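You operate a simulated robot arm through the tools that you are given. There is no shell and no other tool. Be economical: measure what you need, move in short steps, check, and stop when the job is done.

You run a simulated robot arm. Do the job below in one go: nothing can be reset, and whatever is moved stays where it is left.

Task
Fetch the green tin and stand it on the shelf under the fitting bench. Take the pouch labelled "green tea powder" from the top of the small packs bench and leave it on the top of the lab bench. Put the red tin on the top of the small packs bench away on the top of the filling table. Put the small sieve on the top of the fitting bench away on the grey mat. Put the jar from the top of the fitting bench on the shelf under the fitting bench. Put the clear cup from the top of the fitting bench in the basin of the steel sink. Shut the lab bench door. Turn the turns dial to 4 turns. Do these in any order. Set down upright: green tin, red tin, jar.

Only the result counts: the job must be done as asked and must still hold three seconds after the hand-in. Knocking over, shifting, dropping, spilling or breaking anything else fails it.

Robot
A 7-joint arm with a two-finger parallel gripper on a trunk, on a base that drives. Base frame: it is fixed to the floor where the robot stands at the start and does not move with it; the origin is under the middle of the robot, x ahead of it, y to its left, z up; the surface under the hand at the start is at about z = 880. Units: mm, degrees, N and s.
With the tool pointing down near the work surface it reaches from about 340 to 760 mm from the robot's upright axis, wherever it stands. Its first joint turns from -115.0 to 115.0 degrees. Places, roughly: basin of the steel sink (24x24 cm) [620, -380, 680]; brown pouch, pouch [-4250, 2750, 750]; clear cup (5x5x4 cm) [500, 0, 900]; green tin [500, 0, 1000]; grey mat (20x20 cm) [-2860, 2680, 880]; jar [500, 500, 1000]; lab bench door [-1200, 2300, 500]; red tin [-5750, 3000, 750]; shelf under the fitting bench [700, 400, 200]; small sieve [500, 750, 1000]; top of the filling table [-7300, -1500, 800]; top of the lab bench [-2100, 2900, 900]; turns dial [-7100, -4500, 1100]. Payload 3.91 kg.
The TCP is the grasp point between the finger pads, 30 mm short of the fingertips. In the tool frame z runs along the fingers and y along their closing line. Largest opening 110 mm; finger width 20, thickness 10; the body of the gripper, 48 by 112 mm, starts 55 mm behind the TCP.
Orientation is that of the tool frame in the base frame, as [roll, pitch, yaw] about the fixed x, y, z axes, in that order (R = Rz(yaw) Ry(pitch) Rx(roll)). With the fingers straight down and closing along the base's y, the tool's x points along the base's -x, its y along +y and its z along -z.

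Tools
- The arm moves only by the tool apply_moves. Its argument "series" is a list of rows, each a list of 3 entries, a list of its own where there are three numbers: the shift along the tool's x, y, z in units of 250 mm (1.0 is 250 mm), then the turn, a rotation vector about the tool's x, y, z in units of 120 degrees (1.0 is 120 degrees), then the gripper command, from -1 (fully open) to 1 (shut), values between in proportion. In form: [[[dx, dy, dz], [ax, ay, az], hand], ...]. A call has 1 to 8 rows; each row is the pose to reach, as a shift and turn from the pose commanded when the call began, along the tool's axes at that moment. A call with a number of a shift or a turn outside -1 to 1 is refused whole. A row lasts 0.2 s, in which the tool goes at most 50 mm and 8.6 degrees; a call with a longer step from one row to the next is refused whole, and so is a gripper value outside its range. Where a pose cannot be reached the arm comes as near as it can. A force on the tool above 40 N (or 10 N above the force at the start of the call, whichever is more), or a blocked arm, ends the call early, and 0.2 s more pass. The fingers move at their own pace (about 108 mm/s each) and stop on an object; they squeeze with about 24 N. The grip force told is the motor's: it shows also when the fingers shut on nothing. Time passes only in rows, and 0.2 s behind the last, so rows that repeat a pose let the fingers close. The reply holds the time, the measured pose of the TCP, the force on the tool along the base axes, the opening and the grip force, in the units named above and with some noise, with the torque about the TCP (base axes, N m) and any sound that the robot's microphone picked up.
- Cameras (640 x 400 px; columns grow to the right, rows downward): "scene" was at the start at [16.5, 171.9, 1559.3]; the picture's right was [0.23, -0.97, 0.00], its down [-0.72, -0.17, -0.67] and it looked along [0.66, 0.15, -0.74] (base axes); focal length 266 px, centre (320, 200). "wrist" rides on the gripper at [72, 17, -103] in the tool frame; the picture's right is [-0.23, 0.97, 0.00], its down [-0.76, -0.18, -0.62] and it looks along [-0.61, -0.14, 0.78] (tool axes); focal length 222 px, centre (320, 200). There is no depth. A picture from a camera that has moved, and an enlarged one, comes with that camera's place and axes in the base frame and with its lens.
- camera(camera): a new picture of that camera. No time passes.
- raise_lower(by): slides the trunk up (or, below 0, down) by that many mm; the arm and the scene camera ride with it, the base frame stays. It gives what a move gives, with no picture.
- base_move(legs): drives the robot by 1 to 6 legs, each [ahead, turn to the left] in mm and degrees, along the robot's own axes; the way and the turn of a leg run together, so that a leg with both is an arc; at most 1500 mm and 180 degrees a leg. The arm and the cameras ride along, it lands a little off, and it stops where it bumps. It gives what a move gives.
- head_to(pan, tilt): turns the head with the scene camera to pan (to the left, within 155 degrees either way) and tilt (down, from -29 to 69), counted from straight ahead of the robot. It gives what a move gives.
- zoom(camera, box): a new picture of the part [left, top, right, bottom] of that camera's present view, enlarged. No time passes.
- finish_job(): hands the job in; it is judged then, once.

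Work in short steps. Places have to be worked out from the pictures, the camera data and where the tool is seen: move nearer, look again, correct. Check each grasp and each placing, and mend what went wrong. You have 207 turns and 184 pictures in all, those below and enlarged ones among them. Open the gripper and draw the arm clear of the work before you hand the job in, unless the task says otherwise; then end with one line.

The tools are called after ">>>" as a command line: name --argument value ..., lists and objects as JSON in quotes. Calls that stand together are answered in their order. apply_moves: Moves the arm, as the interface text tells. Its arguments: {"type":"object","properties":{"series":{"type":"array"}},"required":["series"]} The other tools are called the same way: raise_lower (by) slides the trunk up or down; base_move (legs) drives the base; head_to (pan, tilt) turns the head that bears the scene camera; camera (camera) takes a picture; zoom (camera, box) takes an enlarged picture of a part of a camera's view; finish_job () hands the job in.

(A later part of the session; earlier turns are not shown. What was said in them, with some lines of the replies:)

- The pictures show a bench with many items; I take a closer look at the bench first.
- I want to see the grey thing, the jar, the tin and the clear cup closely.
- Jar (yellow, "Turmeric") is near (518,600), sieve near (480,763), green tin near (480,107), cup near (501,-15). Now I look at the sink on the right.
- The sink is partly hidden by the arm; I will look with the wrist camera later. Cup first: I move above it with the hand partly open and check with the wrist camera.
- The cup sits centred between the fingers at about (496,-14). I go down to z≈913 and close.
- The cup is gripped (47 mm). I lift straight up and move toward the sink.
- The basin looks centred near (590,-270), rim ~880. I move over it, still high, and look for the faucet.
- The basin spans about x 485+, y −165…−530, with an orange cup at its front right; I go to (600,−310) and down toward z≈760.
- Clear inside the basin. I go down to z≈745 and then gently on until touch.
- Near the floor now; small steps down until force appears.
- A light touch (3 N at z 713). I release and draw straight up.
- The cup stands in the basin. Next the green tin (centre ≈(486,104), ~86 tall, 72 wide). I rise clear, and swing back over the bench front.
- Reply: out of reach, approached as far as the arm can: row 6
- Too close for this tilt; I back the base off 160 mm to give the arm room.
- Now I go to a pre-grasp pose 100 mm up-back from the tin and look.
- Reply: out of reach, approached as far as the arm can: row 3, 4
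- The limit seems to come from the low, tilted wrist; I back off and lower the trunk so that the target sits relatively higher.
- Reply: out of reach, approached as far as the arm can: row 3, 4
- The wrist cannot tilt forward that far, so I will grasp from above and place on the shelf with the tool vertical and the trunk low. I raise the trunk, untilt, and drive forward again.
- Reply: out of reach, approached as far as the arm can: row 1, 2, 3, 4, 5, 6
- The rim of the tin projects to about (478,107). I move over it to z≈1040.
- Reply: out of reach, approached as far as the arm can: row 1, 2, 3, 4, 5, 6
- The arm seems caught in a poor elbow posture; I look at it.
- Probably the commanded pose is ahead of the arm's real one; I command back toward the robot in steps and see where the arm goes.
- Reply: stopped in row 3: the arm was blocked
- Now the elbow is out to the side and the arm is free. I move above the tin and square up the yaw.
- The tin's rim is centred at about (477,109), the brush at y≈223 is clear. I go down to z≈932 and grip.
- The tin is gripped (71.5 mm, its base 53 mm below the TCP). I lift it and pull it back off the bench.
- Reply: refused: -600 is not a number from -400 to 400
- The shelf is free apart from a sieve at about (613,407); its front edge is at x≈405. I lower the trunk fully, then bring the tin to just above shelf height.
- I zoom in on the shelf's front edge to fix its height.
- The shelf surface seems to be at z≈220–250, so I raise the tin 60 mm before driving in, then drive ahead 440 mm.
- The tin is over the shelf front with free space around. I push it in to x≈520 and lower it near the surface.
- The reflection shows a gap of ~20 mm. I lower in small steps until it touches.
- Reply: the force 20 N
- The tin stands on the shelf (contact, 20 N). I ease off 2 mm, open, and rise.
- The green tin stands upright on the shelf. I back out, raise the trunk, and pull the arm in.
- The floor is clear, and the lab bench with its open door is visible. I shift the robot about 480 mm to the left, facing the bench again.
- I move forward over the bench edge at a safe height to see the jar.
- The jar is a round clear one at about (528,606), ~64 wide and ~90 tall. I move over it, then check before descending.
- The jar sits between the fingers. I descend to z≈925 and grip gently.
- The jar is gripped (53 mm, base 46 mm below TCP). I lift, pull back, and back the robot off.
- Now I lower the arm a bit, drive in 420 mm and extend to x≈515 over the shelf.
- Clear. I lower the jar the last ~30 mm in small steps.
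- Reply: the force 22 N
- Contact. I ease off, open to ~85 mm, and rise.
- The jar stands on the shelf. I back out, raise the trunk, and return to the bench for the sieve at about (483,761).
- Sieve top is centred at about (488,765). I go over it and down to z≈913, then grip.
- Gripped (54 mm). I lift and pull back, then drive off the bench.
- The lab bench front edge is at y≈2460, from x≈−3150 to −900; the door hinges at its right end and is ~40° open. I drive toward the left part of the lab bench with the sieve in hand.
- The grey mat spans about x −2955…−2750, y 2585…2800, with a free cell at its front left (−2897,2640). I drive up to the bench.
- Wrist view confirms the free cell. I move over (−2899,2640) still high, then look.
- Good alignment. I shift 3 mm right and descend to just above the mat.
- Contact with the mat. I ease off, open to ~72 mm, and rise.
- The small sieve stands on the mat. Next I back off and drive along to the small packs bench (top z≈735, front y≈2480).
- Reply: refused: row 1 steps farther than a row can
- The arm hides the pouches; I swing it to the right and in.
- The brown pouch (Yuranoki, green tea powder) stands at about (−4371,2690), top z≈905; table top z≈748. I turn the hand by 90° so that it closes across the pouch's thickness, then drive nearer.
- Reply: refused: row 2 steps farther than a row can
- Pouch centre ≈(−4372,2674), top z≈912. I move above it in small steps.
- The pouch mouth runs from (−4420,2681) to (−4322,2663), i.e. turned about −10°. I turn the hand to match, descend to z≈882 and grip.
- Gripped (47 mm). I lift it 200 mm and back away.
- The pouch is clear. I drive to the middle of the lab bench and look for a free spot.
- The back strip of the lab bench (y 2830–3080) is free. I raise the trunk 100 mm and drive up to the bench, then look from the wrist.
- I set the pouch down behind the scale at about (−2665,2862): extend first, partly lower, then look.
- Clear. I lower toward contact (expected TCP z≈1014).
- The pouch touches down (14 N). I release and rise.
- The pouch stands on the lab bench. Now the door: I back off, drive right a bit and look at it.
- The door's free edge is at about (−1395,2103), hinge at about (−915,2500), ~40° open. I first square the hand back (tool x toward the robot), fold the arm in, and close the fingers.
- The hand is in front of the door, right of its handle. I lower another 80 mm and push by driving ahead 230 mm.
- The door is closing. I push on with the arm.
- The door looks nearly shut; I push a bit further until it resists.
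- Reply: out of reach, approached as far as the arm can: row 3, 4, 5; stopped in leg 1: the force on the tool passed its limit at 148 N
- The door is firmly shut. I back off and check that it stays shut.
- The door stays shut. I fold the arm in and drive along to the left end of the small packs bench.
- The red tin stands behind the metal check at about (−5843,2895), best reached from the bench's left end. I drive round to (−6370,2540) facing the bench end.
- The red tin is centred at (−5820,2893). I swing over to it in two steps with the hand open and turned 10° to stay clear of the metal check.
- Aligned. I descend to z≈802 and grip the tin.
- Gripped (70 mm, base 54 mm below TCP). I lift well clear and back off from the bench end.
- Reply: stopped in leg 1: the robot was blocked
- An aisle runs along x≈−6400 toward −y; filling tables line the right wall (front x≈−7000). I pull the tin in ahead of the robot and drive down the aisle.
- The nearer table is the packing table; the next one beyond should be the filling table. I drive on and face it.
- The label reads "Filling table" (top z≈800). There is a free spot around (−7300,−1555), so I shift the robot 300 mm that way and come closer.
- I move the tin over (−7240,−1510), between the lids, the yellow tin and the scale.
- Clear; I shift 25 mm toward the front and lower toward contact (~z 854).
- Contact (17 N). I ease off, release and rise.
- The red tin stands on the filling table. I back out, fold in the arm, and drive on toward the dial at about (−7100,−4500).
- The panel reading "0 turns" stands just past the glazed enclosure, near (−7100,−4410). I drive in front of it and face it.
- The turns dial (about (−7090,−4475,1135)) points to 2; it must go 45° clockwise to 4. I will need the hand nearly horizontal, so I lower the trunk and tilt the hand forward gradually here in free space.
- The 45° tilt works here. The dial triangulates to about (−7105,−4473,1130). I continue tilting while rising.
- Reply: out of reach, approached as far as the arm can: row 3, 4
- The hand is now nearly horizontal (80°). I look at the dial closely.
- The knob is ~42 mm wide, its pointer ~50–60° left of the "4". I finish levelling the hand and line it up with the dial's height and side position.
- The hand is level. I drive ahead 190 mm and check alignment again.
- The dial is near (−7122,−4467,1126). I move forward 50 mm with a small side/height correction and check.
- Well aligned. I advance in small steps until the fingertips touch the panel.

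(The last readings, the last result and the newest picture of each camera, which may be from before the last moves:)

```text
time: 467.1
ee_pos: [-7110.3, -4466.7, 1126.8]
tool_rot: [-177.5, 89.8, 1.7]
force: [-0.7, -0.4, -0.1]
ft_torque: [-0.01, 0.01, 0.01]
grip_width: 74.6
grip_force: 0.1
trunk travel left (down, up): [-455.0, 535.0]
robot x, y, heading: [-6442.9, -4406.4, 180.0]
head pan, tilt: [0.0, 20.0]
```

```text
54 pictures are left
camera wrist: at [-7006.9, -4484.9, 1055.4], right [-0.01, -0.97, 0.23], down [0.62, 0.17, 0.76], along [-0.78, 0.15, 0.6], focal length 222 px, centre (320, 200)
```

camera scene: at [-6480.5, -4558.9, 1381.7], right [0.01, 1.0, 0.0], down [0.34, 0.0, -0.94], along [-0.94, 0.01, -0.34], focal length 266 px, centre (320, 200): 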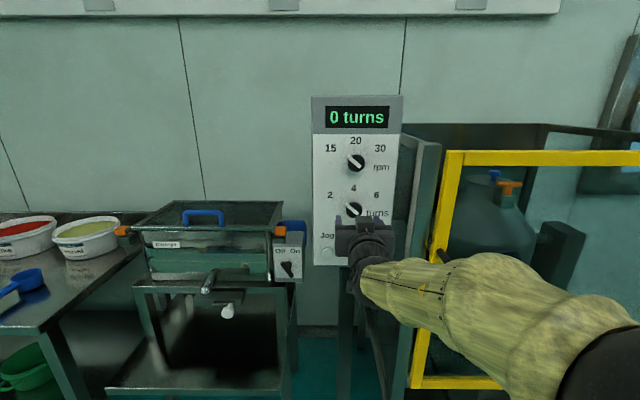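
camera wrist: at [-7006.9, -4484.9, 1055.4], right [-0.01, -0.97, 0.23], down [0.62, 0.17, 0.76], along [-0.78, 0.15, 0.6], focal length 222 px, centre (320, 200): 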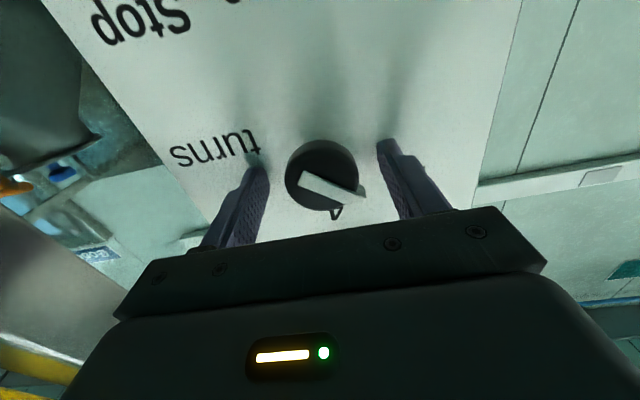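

>>> apply_moves --series '[[[0, 0, 0.012], [0, 0, 0], -0.36], [[0, 0, 0.024], [0, 0, 0], -0.36], [[0, 0, 0.036], [0, 0, 0], -0.36], [[0, 0, 0.048], [0, 0, 0], -0.36], [[0, 0, 0.06], [0, 0, 0], -0.36]]'

>>> camera --camera "wrist"

```text
time: 467.7
ee_pos: [-7110.2, -4467.8, 1126.7]
tool_rot: [169.4, 89.7, -11.4]
force: [26.3, 0.1, -0.6]
ft_torque: [0.1, 0.2, -1.12]
grip_width: 75.6
grip_force: 0.5
trunk travel left (down, up): [-455.0, 535.0]
robot x, y, heading: [-6442.9, -4403.7, 179.8]
head pan, tilt: [0.0, 20.0]
stopped in row 3: the force on the tool passed its limit at 44 N (the readings are from after the stop); the commanded pose is now the measured one
```

```text
53 pictures are left
camera wrist: at [-7007.3, -4485.3, 1056.1], right [-0.01, -0.97, 0.23], down [0.62, 0.17, 0.76], along [-0.78, 0.15, 0.6], focal length 222 px, centre (320, 200)
```

wrist: 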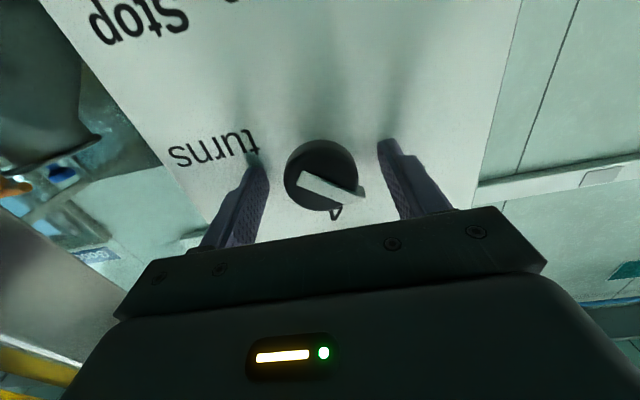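

The fingertips touch the panel at TCP x≈−7111. I retreat 4 mm, pre-rotate the hand 26° counter-clockwise, and close on the knob.

>>> apply_moves --series '[[[0, 0, -0.018], [0, 0, 0], -0.36], [[0, 0, -0.018], [0, 0, -0.07], -0.36], [[0, 0, -0.018], [0, 0, -0.14], -0.36], [[0, 0, -0.018], [0, 0, -0.217], -0.36], [[0, 0, -0.018], [0, 0, -0.217], 0.1], [[0, 0, -0.018], [0, 0, -0.217], 0.6], [[0, 0, -0.018], [0, 0, -0.217], 0.6]]'

>>> camera --camera "wrist"

>>> zoom --camera "scene" --box '[310, 140, 410, 270]'

```text
refused: row 4 steps farther than a row can; nothing moved
```

```text
52 pictures are left
camera wrist: at [-7007.3, -4485.3, 1056.1], right [-0.01, -0.97, 0.23], down [0.62, 0.17, 0.76], along [-0.78, 0.15, 0.6], focal length 222 px, centre (320, 200)
```

wrist: 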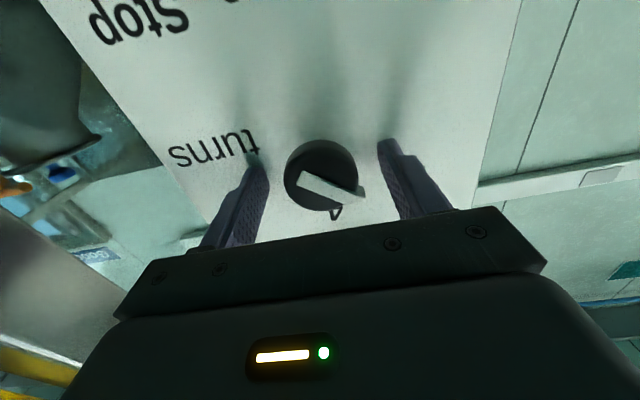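

```text
3.08 times, centred on (360, 205) of scene
camera zoom: at [-6475.0, -4558.8, 1382.0], right [0.01, 1.0, 0.0], down [0.34, 0.0, -0.94], along [-0.94, 0.01, -0.34], focal length 820 px, centre (197, 185)
```

zoom: 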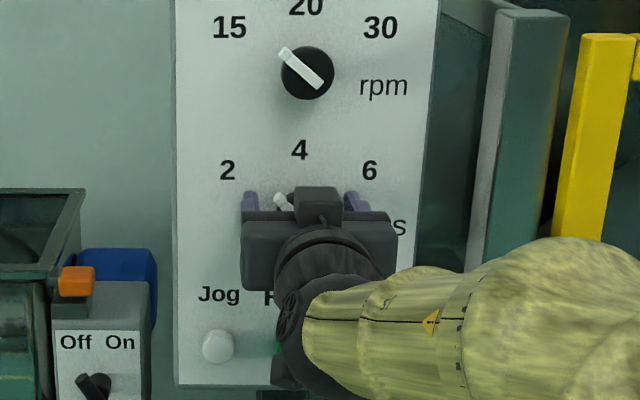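

One row turned too far; I repeat with smaller turns.

>>> apply_moves --series '[[[0, 0, -0.018], [0, 0, 0], -0.36], [[0, 0, -0.018], [0, 0, -0.07], -0.36], [[0, 0, -0.018], [0, 0, -0.14], -0.36], [[0, 0, -0.018], [0, 0, -0.21], -0.36], [[0, 0, -0.018], [0, 0, -0.21], 0.1], [[0, 0, -0.018], [0, 0, -0.21], 0.7], [[0, 0, -0.018], [0, 0, -0.21], 1]]'

>>> camera --camera "wrist"

```text
time: 469.3
ee_pos: [-7111.3, -4470.3, 1125.6]
tool_rot: [-91.1, 64.8, 88.6]
force: [-0.2, -9.4, 1.4]
ft_torque: [-0.06, 0.25, 0.79]
grip_width: 41.3
grip_force: 44.3
trunk travel left (down, up): [-455.0, 535.0]
robot x, y, heading: [-6445.5, -4407.4, 179.7]
head pan, tilt: [0.0, 20.0]
```

```text
50 pictures are left
camera wrist: at [-7006.6, -4455.3, 1054.0], right [-0.01, -0.98, -0.21], down [0.62, -0.17, 0.77], along [-0.79, -0.12, 0.6], focal length 222 px, centre (320, 200)
```

wrist: 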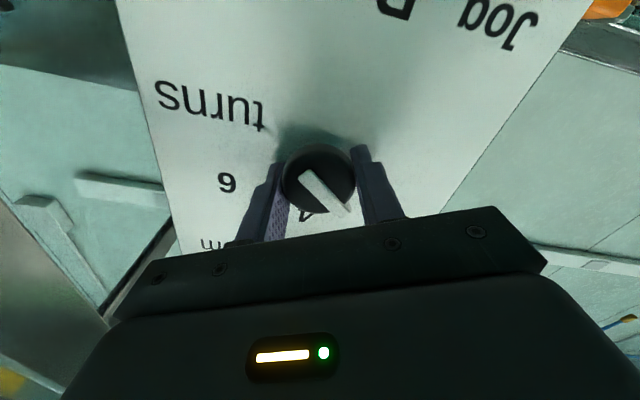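

The knob is gripped (41 mm). I turn it clockwise 45° and look.

>>> apply_moves --series '[[[0, 0, 0], [0, 0, 0.0625], 1], [[0, 0, 0], [0, 0, 0.125], 1], [[0, 0, 0], [0, 0, 0.1875], 1], [[0, 0, 0], [0, 0, 0.25], 1], [[0, 0, 0], [0, 0, 0.3125], 1], [[0, 0, 0], [0, 0, 0.375], 1]]'

>>> camera --camera "wrist"

>>> zoom --camera "scene" --box '[310, 90, 410, 270]'

```text
time: 470.7
ee_pos: [-7110.5, -4467.6, 1125.0]
tool_rot: [91.2, 70.1, -89.6]
force: [-2.8, -7.5, 8.2]
ft_torque: [-0.02, -0.11, 0.38]
grip_width: 41.1
grip_force: 45.0
trunk travel left (down, up): [-455.0, 535.0]
robot x, y, heading: [-6444.9, -4406.8, 179.8]
head pan, tilt: [0.0, 20.0]
```

```text
49 pictures are left
camera wrist: at [-7007.2, -4509.6, 1064.4], right [-0.01, -0.84, 0.55], down [0.62, 0.42, 0.66], along [-0.78, 0.35, 0.52], focal length 222 px, centre (320, 200)
```

wrist: 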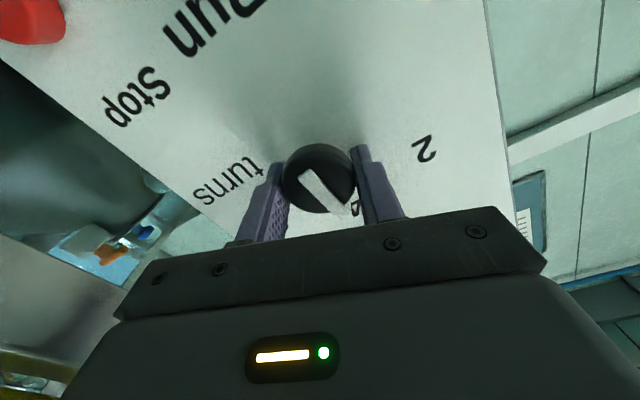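

```text
2.22 times, centred on (360, 180) of scene
camera zoom: at [-6479.1, -4560.1, 1381.7], right [0.01, 1.0, 0.0], down [0.34, 0.0, -0.94], along [-0.94, 0.01, -0.34], focal length 592 px, centre (231, 244)
```

zoom: 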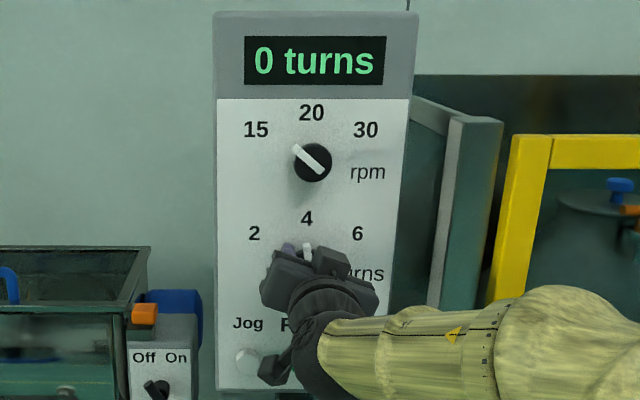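

The pointer now looks near "4". I release, back off straight, and check.

>>> apply_moves --series '[[[0, 0, 0], [0, 0, 0], 0.2], [[0, 0, 0], [0, 0, 0], -0.3], [[0, 0, 0], [0, 0, 0], -0.36], [[0, 0, -0.15], [0, 0, 0], -0.36], [[0, 0, -0.34], [0, 0, 0], -0.36], [[0, 0, -0.5], [0, 0, 0], -0.36]]'

>>> camera --camera "wrist"

>>> zoom --camera "scene" --box '[310, 90, 410, 270]'

```text
time: 472.3
ee_pos: [-7008.4, -4405.6, 1093.0]
tool_rot: [102.9, 70.7, -86.5]
force: [0.0, -0.2, 0.2]
ft_torque: [-0.02, 0.08, -0.02]
grip_width: 74.6
grip_force: 0.0
trunk travel left (down, up): [-455.0, 535.0]
robot x, y, heading: [-6442.9, -4406.6, 179.7]
head pan, tilt: [0.0, 20.0]
stopped in row 6: the arm was blocked; the commanded pose is now the measured one
```

```text
47 pictures are left
camera wrist: at [-6907.4, -4460.4, 1037.9], right [-0.17, -0.83, 0.53], down [0.63, 0.32, 0.71], along [-0.76, 0.45, 0.47], focal length 222 px, centre (320, 200)
```

wrist: 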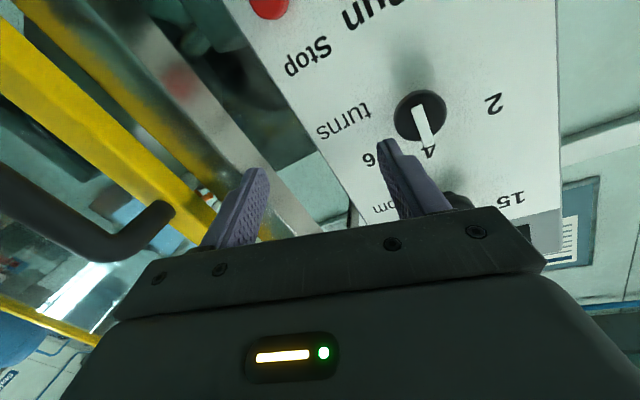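

```text
2.22 times, centred on (360, 180) of scene
camera zoom: at [-6483.3, -4558.1, 1381.9], right [0.01, 1.0, 0.0], down [0.34, 0.0, -0.94], along [-0.94, 0.01, -0.34], focal length 592 px, centre (231, 244)
```

zoom: 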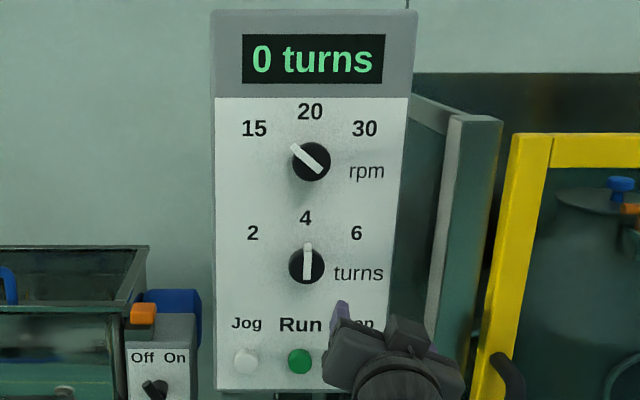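

The dial points to 4. The arm drifted sideways while retreating, so I withdraw by driving back and then take a full look.

>>> base_move --legs '[[-350, 0]]'

>>> camera --camera "scene"

>>> zoom --camera "scene" --box '[300, 90, 400, 250]'

```text
time: 474.9
ee_pos: [-6655.4, -4408.3, 1094.9]
tool_rot: [102.4, 70.9, -86.9]
force: [0.0, -0.4, 0.1]
ft_torque: [-0.01, 0.01, 0.02]
grip_width: 74.9
grip_force: 0.2
trunk travel left (down, up): [-455.0, 535.0]
robot x, y, heading: [-6096.8, -4406.3, 179.6]
head pan, tilt: [0.0, 20.0]
```

```text
45 pictures are left
camera scene: at [-6130.2, -4561.2, 1381.8], right [0.01, 1.0, 0.0], down [0.34, 0.0, -0.94], along [-0.94, 0.01, -0.34], focal length 266 px, centre (320, 200)
```

scene: 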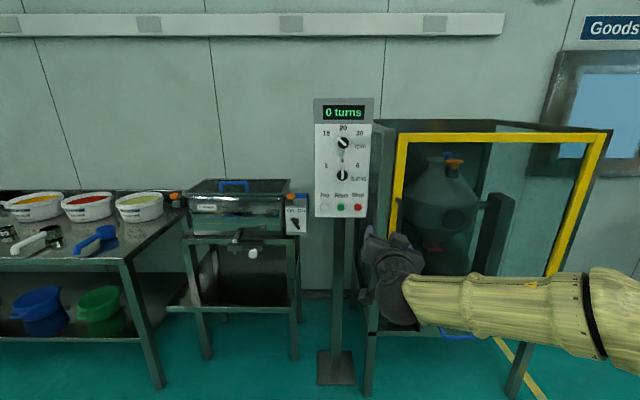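

```text
2.50 times, centred on (350, 170) of scene
camera zoom: at [-6130.2, -4561.2, 1381.8], right [0.01, 1.0, 0.0], down [0.34, 0.0, -0.94], along [-0.94, 0.01, -0.34], focal length 666 px, centre (245, 275)
```

zoom: 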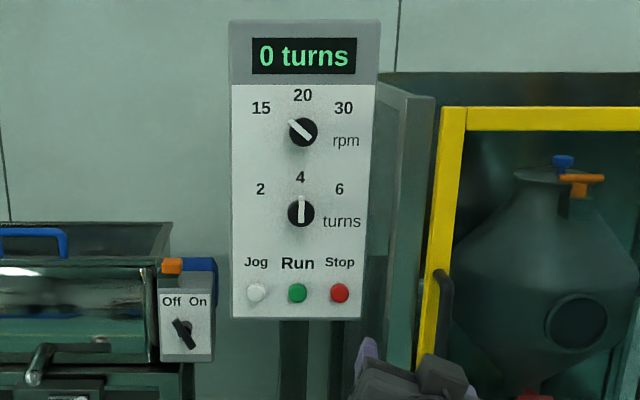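

The dial stays at 4 and everything around it is untouched. I open the gripper fully, clear of everything.

>>> apply_moves --series '[[[0, 0, 0], [0, 0, 0], -1], [[0, 0, 0], [0, 0, 0], -1]]'

```text
time: 475.5
ee_pos: [-6655.0, -4408.1, 1094.6]
tool_rot: [102.4, 70.7, -87.0]
force: [0.1, 0.3, 0.1]
ft_torque: [-0.04, 0.0, 0.0]
grip_width: 110.0
grip_force: 0.1
trunk travel left (down, up): [-455.0, 535.0]
robot x, y, heading: [-6094.8, -4412.7, 179.7]
head pan, tilt: [0.0, 20.0]
```

All eight tasks were checked as done in the pictures; I hand the job in.

>>> finish_job

```text
The job is handed in.
```

All eight tasks were done and the job is handed in; I checked each one in a picture after doing it, and the green tin, red tin and jar are standing upright.
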